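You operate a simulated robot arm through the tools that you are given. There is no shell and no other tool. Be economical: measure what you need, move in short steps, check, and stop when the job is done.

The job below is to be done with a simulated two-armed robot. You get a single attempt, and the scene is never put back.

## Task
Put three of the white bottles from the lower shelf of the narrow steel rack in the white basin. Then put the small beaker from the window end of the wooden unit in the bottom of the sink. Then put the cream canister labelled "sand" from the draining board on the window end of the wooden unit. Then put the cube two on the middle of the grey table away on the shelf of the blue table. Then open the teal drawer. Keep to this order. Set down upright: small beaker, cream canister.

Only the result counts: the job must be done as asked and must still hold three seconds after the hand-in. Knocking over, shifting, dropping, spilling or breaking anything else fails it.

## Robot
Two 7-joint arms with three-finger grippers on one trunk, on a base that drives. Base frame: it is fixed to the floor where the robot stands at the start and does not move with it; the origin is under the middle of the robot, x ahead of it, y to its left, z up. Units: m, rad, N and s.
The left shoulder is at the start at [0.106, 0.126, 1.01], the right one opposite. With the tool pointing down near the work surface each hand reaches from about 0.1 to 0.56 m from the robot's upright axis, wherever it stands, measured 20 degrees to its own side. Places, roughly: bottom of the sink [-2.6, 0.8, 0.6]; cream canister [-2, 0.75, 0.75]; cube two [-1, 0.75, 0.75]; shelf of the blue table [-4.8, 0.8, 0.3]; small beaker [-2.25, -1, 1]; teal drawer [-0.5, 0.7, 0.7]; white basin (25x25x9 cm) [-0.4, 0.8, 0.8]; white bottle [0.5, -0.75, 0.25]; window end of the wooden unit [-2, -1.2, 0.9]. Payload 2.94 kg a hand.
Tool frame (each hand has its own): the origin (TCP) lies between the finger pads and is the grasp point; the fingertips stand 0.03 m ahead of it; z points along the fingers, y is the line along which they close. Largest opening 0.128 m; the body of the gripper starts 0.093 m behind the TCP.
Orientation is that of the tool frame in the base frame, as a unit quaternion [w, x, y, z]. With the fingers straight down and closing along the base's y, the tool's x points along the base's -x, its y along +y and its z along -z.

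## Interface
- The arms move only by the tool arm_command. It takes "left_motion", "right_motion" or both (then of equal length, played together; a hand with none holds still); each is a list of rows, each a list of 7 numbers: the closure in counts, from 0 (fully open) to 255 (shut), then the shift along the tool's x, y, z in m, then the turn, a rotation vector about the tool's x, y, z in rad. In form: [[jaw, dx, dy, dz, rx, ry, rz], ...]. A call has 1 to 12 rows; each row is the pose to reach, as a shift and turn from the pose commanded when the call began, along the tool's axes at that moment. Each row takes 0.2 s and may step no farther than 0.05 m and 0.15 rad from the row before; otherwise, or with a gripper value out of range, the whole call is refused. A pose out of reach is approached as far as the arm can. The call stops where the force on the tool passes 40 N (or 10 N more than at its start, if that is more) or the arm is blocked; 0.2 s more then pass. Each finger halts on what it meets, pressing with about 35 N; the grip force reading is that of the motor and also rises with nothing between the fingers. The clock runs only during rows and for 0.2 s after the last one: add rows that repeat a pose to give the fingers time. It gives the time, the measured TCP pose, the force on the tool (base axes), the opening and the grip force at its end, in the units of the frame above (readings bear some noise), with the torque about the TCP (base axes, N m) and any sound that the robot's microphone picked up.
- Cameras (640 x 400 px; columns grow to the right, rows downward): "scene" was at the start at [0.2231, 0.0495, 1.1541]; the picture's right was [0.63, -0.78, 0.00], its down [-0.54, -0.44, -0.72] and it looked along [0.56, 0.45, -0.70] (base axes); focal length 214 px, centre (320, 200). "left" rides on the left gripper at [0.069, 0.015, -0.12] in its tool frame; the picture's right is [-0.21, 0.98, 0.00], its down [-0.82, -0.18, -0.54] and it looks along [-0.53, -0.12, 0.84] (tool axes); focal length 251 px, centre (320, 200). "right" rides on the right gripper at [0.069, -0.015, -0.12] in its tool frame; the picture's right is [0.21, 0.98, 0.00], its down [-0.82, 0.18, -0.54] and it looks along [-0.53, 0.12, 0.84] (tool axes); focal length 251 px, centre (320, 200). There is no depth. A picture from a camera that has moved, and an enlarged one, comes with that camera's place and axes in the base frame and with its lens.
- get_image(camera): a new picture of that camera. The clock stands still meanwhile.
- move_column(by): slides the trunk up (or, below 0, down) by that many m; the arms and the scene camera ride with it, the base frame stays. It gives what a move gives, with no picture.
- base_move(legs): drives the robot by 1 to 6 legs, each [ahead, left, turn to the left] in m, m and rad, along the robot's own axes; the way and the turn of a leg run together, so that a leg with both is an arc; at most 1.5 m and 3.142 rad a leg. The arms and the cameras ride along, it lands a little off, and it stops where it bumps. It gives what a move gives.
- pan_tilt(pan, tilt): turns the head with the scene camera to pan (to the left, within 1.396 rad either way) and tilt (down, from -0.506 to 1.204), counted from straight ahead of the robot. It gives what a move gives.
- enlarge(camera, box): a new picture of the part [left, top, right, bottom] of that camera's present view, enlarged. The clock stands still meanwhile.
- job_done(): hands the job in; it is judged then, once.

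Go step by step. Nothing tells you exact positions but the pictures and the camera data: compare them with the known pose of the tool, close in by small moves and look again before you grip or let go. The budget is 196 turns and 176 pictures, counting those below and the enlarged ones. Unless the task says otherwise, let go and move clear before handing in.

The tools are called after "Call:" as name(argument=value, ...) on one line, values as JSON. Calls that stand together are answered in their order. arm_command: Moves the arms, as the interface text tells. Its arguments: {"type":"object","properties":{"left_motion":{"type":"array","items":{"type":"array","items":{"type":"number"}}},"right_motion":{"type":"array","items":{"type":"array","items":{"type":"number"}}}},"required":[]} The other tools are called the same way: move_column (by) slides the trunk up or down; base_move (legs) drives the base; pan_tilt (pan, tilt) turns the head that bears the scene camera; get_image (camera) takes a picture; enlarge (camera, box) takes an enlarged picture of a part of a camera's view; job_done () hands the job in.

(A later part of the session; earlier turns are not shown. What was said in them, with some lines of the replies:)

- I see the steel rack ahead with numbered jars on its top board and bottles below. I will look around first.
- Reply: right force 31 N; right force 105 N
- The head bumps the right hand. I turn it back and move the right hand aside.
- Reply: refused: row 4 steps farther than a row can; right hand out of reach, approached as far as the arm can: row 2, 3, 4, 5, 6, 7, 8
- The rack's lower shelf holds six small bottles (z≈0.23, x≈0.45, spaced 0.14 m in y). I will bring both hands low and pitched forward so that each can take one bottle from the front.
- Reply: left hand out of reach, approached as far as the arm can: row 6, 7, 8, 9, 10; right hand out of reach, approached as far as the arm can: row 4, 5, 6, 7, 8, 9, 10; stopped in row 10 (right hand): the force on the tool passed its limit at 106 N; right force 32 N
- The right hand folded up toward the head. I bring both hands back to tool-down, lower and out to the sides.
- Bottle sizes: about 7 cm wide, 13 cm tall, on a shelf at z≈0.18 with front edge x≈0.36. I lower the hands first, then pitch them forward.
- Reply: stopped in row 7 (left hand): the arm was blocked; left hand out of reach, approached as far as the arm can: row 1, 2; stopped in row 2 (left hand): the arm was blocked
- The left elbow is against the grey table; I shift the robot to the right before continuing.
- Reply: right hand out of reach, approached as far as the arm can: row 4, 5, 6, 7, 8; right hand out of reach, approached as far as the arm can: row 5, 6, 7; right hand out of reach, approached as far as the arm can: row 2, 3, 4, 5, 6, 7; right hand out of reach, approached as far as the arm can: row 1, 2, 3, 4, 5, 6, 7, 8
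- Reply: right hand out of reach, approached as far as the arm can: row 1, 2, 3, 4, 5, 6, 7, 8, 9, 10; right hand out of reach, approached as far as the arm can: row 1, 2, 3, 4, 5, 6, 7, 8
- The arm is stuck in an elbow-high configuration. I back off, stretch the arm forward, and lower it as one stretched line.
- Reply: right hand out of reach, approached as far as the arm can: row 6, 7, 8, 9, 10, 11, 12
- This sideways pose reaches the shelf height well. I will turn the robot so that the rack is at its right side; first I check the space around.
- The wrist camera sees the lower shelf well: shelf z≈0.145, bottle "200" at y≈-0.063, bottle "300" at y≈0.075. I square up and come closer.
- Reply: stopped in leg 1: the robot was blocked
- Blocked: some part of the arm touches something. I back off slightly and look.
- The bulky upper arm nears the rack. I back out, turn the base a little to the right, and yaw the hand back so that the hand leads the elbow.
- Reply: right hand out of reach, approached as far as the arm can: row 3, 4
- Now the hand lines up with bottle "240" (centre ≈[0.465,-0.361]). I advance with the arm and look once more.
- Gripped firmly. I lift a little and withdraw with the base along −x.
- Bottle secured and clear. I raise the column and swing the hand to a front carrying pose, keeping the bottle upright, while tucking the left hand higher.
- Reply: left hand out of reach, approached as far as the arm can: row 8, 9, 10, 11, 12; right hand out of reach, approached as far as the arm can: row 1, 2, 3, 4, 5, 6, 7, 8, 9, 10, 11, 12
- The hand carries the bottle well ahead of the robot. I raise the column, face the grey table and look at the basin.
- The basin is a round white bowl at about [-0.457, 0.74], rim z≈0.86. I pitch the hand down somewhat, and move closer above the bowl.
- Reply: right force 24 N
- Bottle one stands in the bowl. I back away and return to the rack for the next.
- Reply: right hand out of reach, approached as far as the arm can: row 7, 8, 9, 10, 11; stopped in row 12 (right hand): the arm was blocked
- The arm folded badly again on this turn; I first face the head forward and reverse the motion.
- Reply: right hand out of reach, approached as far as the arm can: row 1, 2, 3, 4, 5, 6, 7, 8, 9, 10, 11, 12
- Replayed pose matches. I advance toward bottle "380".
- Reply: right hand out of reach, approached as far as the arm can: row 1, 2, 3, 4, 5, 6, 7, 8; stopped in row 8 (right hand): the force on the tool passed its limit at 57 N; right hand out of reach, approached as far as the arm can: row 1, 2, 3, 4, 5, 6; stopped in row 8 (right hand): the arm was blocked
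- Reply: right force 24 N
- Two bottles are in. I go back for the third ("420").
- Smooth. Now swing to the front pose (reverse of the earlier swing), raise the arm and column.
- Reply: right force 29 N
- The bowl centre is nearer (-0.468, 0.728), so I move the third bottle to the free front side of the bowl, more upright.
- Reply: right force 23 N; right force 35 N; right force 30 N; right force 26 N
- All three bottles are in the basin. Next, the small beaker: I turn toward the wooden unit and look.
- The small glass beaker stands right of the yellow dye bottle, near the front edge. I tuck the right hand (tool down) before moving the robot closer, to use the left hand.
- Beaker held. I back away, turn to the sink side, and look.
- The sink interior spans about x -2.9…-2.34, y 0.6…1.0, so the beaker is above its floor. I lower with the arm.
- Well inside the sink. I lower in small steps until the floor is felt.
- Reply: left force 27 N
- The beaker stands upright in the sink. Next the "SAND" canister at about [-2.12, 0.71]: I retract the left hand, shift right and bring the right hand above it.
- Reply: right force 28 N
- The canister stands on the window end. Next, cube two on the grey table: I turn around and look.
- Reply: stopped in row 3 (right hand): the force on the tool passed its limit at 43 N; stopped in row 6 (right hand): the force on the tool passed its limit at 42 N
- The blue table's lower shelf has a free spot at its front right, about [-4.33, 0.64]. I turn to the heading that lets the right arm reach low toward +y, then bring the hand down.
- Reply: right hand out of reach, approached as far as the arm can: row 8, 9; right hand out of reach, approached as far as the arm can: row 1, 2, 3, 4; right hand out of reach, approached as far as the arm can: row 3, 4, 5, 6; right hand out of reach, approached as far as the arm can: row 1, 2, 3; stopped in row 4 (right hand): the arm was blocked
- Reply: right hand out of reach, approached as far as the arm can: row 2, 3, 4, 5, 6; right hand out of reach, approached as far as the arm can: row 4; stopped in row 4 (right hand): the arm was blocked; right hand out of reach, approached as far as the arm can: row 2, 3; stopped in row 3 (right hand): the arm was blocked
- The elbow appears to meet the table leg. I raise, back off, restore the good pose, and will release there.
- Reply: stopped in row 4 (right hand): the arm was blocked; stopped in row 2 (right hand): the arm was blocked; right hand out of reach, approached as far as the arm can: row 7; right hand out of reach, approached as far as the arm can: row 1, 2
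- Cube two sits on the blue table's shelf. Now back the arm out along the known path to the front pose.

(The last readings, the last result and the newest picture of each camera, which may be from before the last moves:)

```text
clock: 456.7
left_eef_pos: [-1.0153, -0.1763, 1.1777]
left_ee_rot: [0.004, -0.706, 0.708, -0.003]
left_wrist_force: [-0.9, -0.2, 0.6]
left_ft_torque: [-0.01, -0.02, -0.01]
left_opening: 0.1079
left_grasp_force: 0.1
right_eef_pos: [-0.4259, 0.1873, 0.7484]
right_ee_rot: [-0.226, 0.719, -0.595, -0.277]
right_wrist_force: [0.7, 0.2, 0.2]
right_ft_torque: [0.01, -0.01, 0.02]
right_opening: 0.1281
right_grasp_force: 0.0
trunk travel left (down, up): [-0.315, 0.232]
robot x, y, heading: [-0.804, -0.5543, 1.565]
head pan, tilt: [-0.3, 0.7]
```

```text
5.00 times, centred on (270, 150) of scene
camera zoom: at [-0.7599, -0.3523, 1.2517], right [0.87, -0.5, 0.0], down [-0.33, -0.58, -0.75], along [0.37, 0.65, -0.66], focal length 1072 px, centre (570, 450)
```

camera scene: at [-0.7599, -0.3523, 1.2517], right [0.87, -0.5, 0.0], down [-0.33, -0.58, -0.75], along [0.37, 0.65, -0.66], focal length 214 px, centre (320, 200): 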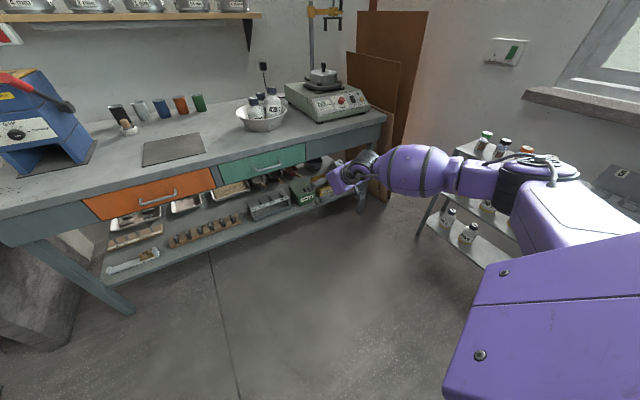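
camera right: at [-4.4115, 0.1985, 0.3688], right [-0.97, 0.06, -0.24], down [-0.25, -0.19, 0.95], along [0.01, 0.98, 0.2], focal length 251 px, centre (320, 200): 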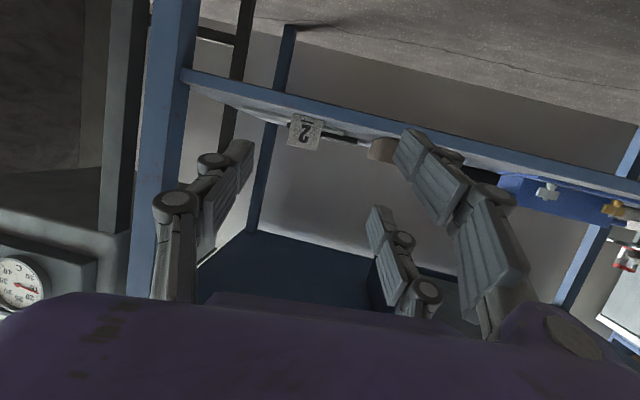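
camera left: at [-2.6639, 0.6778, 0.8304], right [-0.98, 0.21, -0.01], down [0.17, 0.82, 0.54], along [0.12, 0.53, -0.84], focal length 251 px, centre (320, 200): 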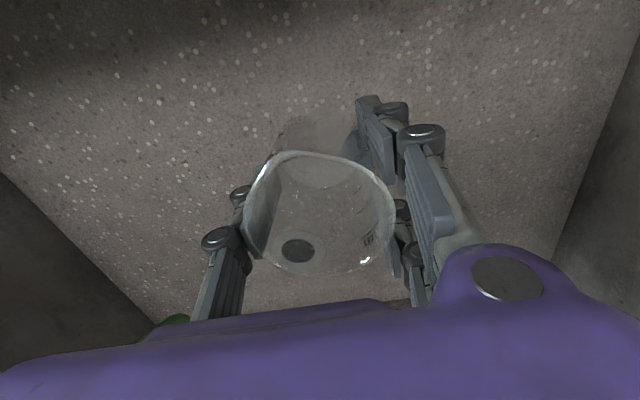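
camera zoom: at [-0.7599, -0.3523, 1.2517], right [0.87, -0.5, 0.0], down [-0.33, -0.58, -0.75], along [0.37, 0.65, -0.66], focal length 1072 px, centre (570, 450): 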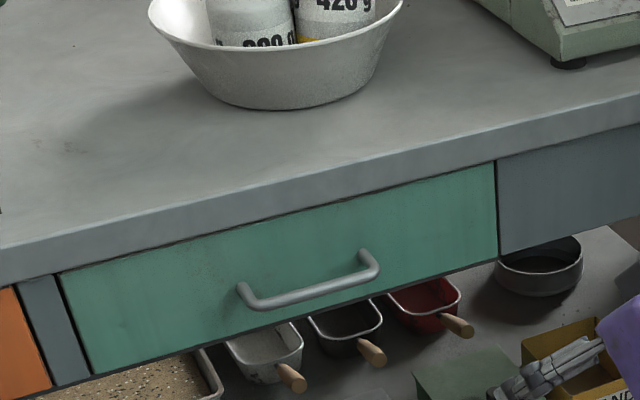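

Call:
arm_command(right_motion=[[0, -0.0173, 0.0043, -0.0118, 0.0478, -0.0263, -0.1186], [0, -0.0347, 0.0085, -0.0235, 0.0957, -0.0527, -0.2372], [0, -0.052, 0.0128, -0.0353, 0.1435, -0.079, -0.3558], [0, -0.0693, 0.017, -0.047, 0.1913, -0.1053, -0.4743], [0, -0.0867, 0.0213, -0.0588, 0.2392, -0.1317, -0.5929], [0, -0.104, 0.0255, -0.0705, 0.287, -0.158, -0.7115], [0, -0.1213, 0.0298, -0.0823, 0.3348, -0.1843, -0.8301], [0, -0.1387, 0.034, -0.094, 0.3827, -0.2107, -0.9487], [0, -0.156, 0.0383, -0.1058, 0.4305, -0.237, -1.0673], [0, -0.1733, 0.0425, -0.1175, 0.4783, -0.2633, -1.1858], [0, -0.1907, 0.0468, -0.1293, 0.5262, -0.2897, -1.3044], [0, -0.208, 0.051, -0.141, 0.574, -0.316, -1.423]])

Call:
get_image(camera="right")

```text
clock: 459.3
left_eef_pos: [-1.0138, -0.1776, 1.1783]
left_ee_rot: [0.005, -0.706, 0.708, -0.003]
left_wrist_force: [-0.8, -0.2, -0.7]
left_ft_torque: [-0.03, 0.0, 0.02]
left_opening: 0.1078
left_grasp_force: 0.0
right_eef_pos: [-0.4734, 0.2274, 0.952]
right_ee_rot: [-0.566, 0.813, -0.123, -0.06]
right_wrist_force: [-0.2, 0.1, 1.2]
right_ft_torque: [-0.01, 0.01, -0.02]
right_opening: 0.128
right_grasp_force: 0.0
right hand out of reach, approached as far as the arm can: row 10, 11, 12
trunk travel left (down, up): [-0.315, 0.232]
robot x, y, heading: [-0.8042, -0.5548, 1.566]
head pan, tilt: [-0.3, 0.7]
```

```text
18 pictures are left
camera right: at [-0.4098, 0.111, 0.991], right [-0.06, -0.35, -0.94], down [-0.86, -0.46, 0.22], along [-0.5, 0.82, -0.28], focal length 251 px, centre (320, 200)
```

right: 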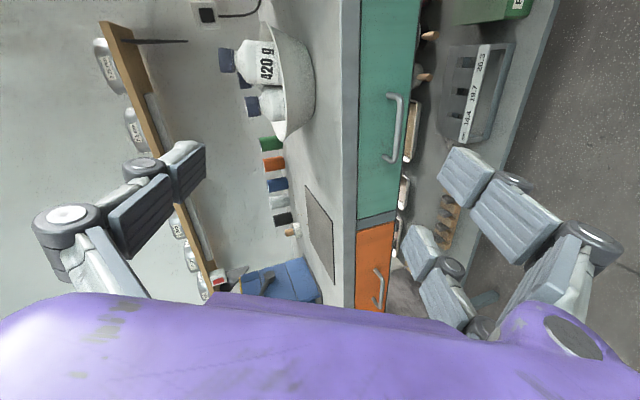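

Call:
base_move(legs=[[0.13, 0.07, 0]])

Call:
move_column(by=-0.25)

Call:
get_image(camera="right")

```text
clock: 460.7
left_eef_pos: [-1.0851, -0.0447, 1.1781]
left_ee_rot: [0.004, -0.707, 0.707, -0.002]
left_wrist_force: [0.6, -0.4, 1.1]
left_ft_torque: [-0.05, -0.01, -0.01]
left_opening: 0.1078
left_grasp_force: 0.1
right_eef_pos: [-0.5441, 0.359, 0.9519]
right_ee_rot: [-0.565, 0.813, -0.124, -0.06]
right_wrist_force: [0.7, -0.9, -0.7]
right_ft_torque: [0.02, -0.01, -0.02]
right_opening: 0.1278
right_grasp_force: 0.1
trunk travel left (down, up): [-0.315, 0.232]
robot x, y, heading: [-0.8724, -0.4246, 1.562]
head pan, tilt: [-0.3, 0.7]
```

```text
clock: 463.3
left_eef_pos: [-1.0851, -0.0447, 0.9282]
left_ee_rot: [0.004, -0.706, 0.708, -0.003]
left_wrist_force: [0.1, 0.7, 0.3]
left_ft_torque: [0.0, 0.03, -0.03]
left_opening: 0.1082
left_grasp_force: 0.0
right_eef_pos: [-0.5444, 0.3583, 0.7006]
right_ee_rot: [-0.566, 0.813, -0.123, -0.06]
right_wrist_force: [0.6, 0.1, 0.1]
right_ft_torque: [0.0, -0.02, -0.01]
right_opening: 0.1281
right_grasp_force: 0.1
trunk travel left (down, up): [-0.065, 0.482]
robot x, y, heading: [-0.8733, -0.4253, 1.566]
head pan, tilt: [-0.3, 0.7]
```

```text
17 pictures are left
camera right: at [-0.479, 0.243, 0.7404], right [-0.05, -0.35, -0.94], down [-0.86, -0.46, 0.22], along [-0.51, 0.82, -0.28], focal length 251 px, centre (320, 200)
```

right: 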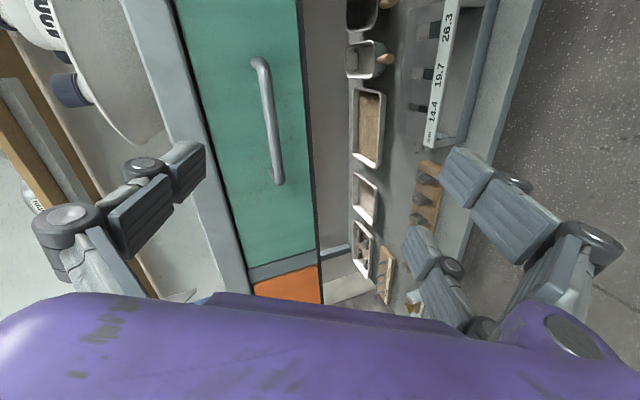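

Call:
arm_command(right_motion=[[135, 0, 0, 0, 0, 0, 0], [135, 0, 0, 0, 0, 0, 0], [135, 0, 0, 0, 0, 0, 0]])

Call:
base_move(legs=[[0.075, -0.009, 0]])

Call:
get_image(camera="right")

```text
clock: 464.1
left_eef_pos: [-1.084, -0.0441, 0.928]
left_ee_rot: [-0.004, 0.707, -0.707, 0.003]
left_wrist_force: [-0.2, 0.4, 0.1]
left_ft_torque: [0.0, 0.01, 0.01]
left_opening: 0.108
left_grasp_force: 0.1
right_eef_pos: [-0.5434, 0.3591, 0.7017]
right_ee_rot: [-0.566, 0.813, -0.123, -0.061]
right_wrist_force: [-0.5, 0.3, -0.1]
right_ft_torque: [-0.01, -0.01, -0.03]
right_opening: 0.0601
right_grasp_force: 0.1
trunk travel left (down, up): [-0.065, 0.482]
robot x, y, heading: [-0.8746, -0.4256, 1.572]
head pan, tilt: [-0.3, 0.7]
```

```text
clock: 465.1
left_eef_pos: [-1.0763, 0.0279, 0.9275]
left_ee_rot: [-0.004, 0.707, -0.707, 0.003]
left_wrist_force: [0.3, 0.4, -0.3]
left_ft_torque: [-0.02, -0.05, 0.01]
left_opening: 0.1083
left_grasp_force: 0.0
right_eef_pos: [-0.5378, 0.4349, 0.7]
right_ee_rot: [-0.566, 0.813, -0.122, -0.061]
right_wrist_force: [-1.0, -0.2, -1.2]
right_ft_torque: [0.02, -0.01, -0.02]
right_opening: 0.0603
right_grasp_force: 0.0
trunk travel left (down, up): [-0.065, 0.482]
robot x, y, heading: [-0.8649, -0.3505, 1.57]
head pan, tilt: [-0.3, 0.7]
```

```text
16 pictures are left
camera right: at [-0.4718, 0.3191, 0.7398], right [-0.05, -0.35, -0.93], down [-0.86, -0.46, 0.22], along [-0.51, 0.82, -0.28], focal length 251 px, centre (320, 200)
```

right: 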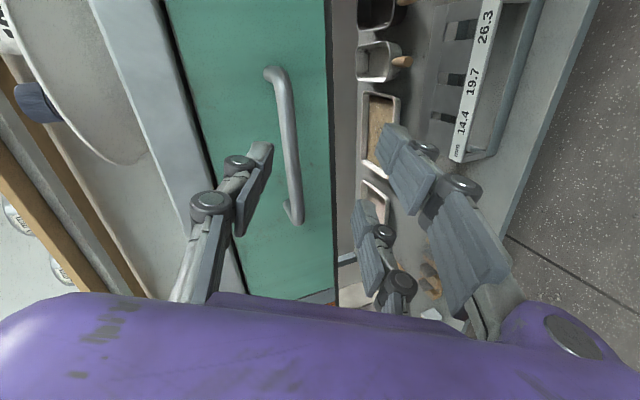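

Call:
base_move(legs=[[0.052, -0.008, 0]])

Call:
get_image(camera="right")

```text
clock: 466.1
left_eef_pos: [-1.0668, 0.0825, 0.9282]
left_ee_rot: [-0.004, 0.708, -0.707, 0.004]
left_wrist_force: [0.8, 0.8, -0.6]
left_ft_torque: [-0.06, 0.01, 0.02]
left_opening: 0.1079
left_grasp_force: 0.0
right_eef_pos: [-0.5266, 0.4871, 0.7008]
right_ee_rot: [-0.565, 0.814, -0.122, -0.061]
right_wrist_force: [1.2, 0.8, 0.3]
right_ft_torque: [0.0, 0.0, 0.0]
right_opening: 0.0602
right_grasp_force: 0.0
trunk travel left (down, up): [-0.065, 0.482]
robot x, y, heading: [-0.8523, -0.2954, 1.573]
head pan, tilt: [-0.3, 0.7]
```

```text
15 pictures are left
camera right: at [-0.4623, 0.3707, 0.7396], right [-0.05, -0.35, -0.93], down [-0.86, -0.46, 0.22], along [-0.51, 0.82, -0.28], focal length 251 px, centre (320, 200)
```

right: 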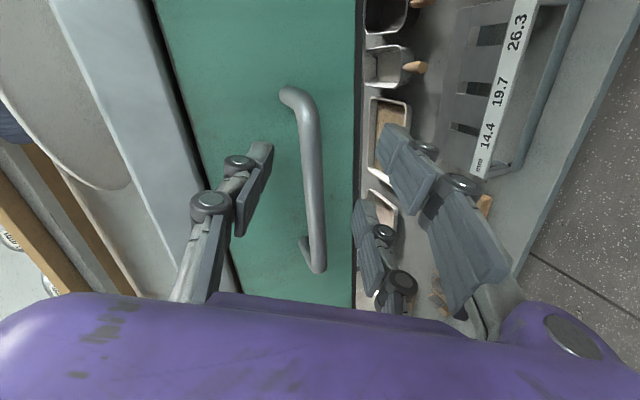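

Call:
arm_command(right_motion=[[200, 0, 0, 0, 0, 0, 0], [255, 0, 0, 0, 0, 0, 0], [255, 0, 0, 0, 0, 0, 0], [255, 0, 0, 0, 0, 0, 0]])

Call:
get_image(camera="right")

```text
clock: 467.1
left_eef_pos: [-1.0671, 0.0806, 0.9281]
left_ee_rot: [-0.004, 0.708, -0.706, 0.003]
left_wrist_force: [-0.7, 0.4, 0.1]
left_ft_torque: [-0.01, -0.05, -0.02]
left_opening: 0.1079
left_grasp_force: 0.0
right_eef_pos: [-0.5275, 0.4852, 0.7013]
right_ee_rot: [-0.566, 0.813, -0.121, -0.06]
right_wrist_force: [2.5, 0.9, 1.1]
right_ft_torque: [0.04, -2.49, 0.84]
right_opening: 0.0237
right_grasp_force: 44.9
trunk travel left (down, up): [-0.065, 0.482]
robot x, y, heading: [-0.8552, -0.2971, 1.563]
head pan, tilt: [-0.3, 0.7]
```

```text
14 pictures are left
camera right: at [-0.4621, 0.3701, 0.7404], right [-0.05, -0.35, -0.94], down [-0.86, -0.46, 0.22], along [-0.51, 0.82, -0.28], focal length 251 px, centre (320, 200)
```

right: 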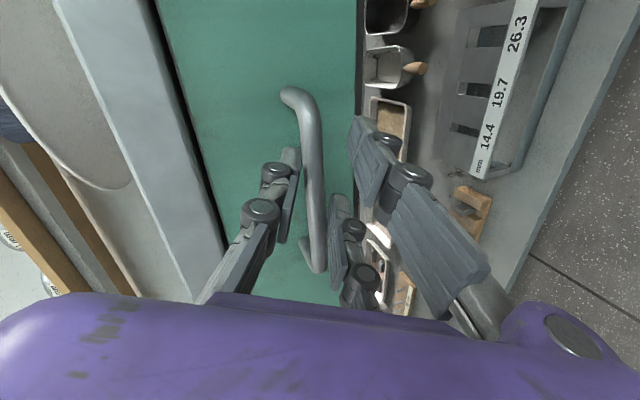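

Call:
base_move(legs=[[-0.12, 0, 0]])

Call:
get_image(camera="right")

```text
clock: 468.3
left_eef_pos: [-1.0693, -0.0354, 0.9281]
left_ee_rot: [-0.004, 0.707, -0.707, 0.004]
left_wrist_force: [0.8, 0.1, -0.7]
left_ft_torque: [0.02, -0.04, 0.0]
left_opening: 0.108
left_grasp_force: 0.1
right_eef_pos: [-0.5273, 0.3699, 0.7011]
right_ee_rot: [-0.566, 0.813, -0.123, -0.059]
right_wrist_force: [11.7, 0.6, 0.8]
right_ft_torque: [0.03, -2.28, 0.47]
right_opening: 0.0237
right_grasp_force: 44.8
trunk travel left (down, up): [-0.065, 0.482]
robot x, y, heading: [-0.8548, -0.4129, 1.57]
head pan, tilt: [-0.3, 0.7]
```

```text
13 pictures are left
camera right: at [-0.4623, 0.2544, 0.7401], right [-0.05, -0.35, -0.94], down [-0.86, -0.46, 0.22], along [-0.5, 0.82, -0.28], focal length 251 px, centre (320, 200)
```

right: 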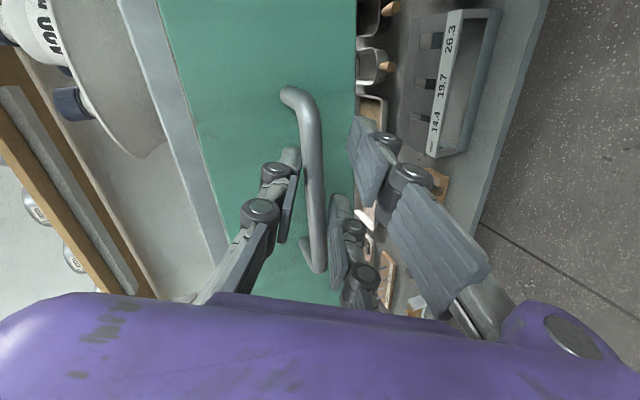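

The drawer follows. I pull a little further.

Call:
base_move(legs=[[-0.1, 0, 0]])

Call:
get_image(camera="scene")

```text
clock: 469.4
left_eef_pos: [-1.0688, -0.1331, 0.9289]
left_ee_rot: [-0.005, 0.709, -0.706, 0.004]
left_wrist_force: [-0.2, -0.5, -0.2]
left_ft_torque: [0.02, -0.01, 0.01]
left_opening: 0.108
left_grasp_force: 0.1
right_eef_pos: [-0.5259, 0.2724, 0.7014]
right_ee_rot: [-0.566, 0.813, -0.124, -0.059]
right_wrist_force: [6.1, 0.2, 1.6]
right_ft_torque: [0.06, -2.43, 0.42]
right_opening: 0.0238
right_grasp_force: 45.4
trunk travel left (down, up): [-0.065, 0.482]
robot x, y, heading: [-0.8556, -0.512, 1.573]
head pan, tilt: [-0.3, 0.7]
```

```text
12 pictures are left
camera scene: at [-0.8021, -0.226, 0.9819], right [0.8, -0.6, 0.0], down [-0.38, -0.5, -0.78], along [0.47, 0.62, -0.63], focal length 214 px, centre (320, 200)
```

scene: 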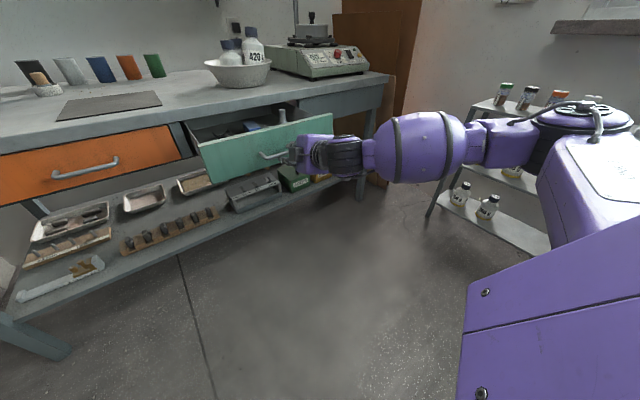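

The drawer is open about 0.21 m. I let go and back away.

Call:
arm_command(right_motion=[[180, 0, 0, 0, 0, 0, 0], [135, 0, 0, 0, 0, 0, 0], [125, 0, 0, 0, 0, 0, 0], [125, 0, 0, 0, 0, 0, 0]])

Call:
base_move(legs=[[-0.15, 0, 0]])

Call:
get_image(camera="scene")

```text
clock: 470.4
left_eef_pos: [-1.0689, -0.1335, 0.9272]
left_ee_rot: [-0.004, 0.708, -0.706, 0.003]
left_wrist_force: [-0.3, -0.2, 0.5]
left_ft_torque: [0.03, 0.02, -0.03]
left_opening: 0.1079
left_grasp_force: 0.0
right_eef_pos: [-0.5271, 0.2722, 0.7003]
right_ee_rot: [-0.566, 0.813, -0.123, -0.058]
right_wrist_force: [0.4, -0.4, 0.1]
right_ft_torque: [-0.03, 0.0, 0.0]
right_opening: 0.0653
right_grasp_force: 0.0
trunk travel left (down, up): [-0.065, 0.482]
robot x, y, heading: [-0.8555, -0.5099, 1.572]
head pan, tilt: [-0.3, 0.7]
```

```text
clock: 471.8
left_eef_pos: [-1.0681, -0.2815, 0.9294]
left_ee_rot: [0.004, -0.707, 0.707, -0.003]
left_wrist_force: [-0.1, -0.4, -0.2]
left_ft_torque: [0.03, -0.01, 0.03]
left_opening: 0.1078
left_grasp_force: 0.0
right_eef_pos: [-0.5254, 0.1225, 0.7004]
right_ee_rot: [-0.566, 0.813, -0.124, -0.058]
right_wrist_force: [-0.1, 0.2, 0.9]
right_ft_torque: [0.03, -0.02, -0.05]
right_opening: 0.0652
right_grasp_force: 0.0
trunk travel left (down, up): [-0.065, 0.482]
robot x, y, heading: [-0.856, -0.66, 1.566]
head pan, tilt: [-0.3, 0.7]
```

```text
11 pictures are left
camera scene: at [-0.8017, -0.3751, 0.982], right [0.8, -0.6, 0.0], down [-0.38, -0.5, -0.78], along [0.47, 0.62, -0.63], focal length 214 px, centre (320, 200)
```

scene: 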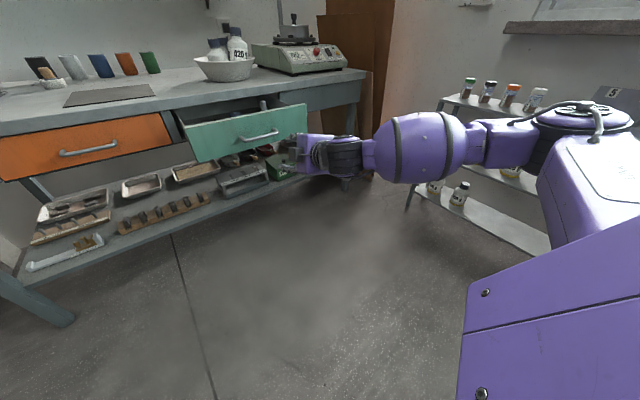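

The drawer stays open, the bottles are in the basin, and both hands are clear. I hand the job in.

Call:
job_done()

```text
The job is handed in.
```

I carried out all five tasks in the order you gave and handed the job in; no verdict came back.

- **White bottles:** three from the lower shelf (240 g, 380 g and 420 g) are in the white basin. They lean inside the bowl and still sat there in the last picture.
- **Small beaker:** it stands upright on the sink floor.
- **Cream "sand" canister:** it stands upright on the window end of the wooden unit.
- **Cube two:** it is on the shelf of the blue table, near the front right.
- **Teal drawer:** it is open about 0.21 m and stayed open after I let go.

I saw nothing else knocked over, dropped or shifted. Along the way the arm or base touched the steel rack lightly once, and the grey table too. A fingertip pressed on the table beside cube two. I did not go back to re-check the beaker, canister and cube just before the hand-in.
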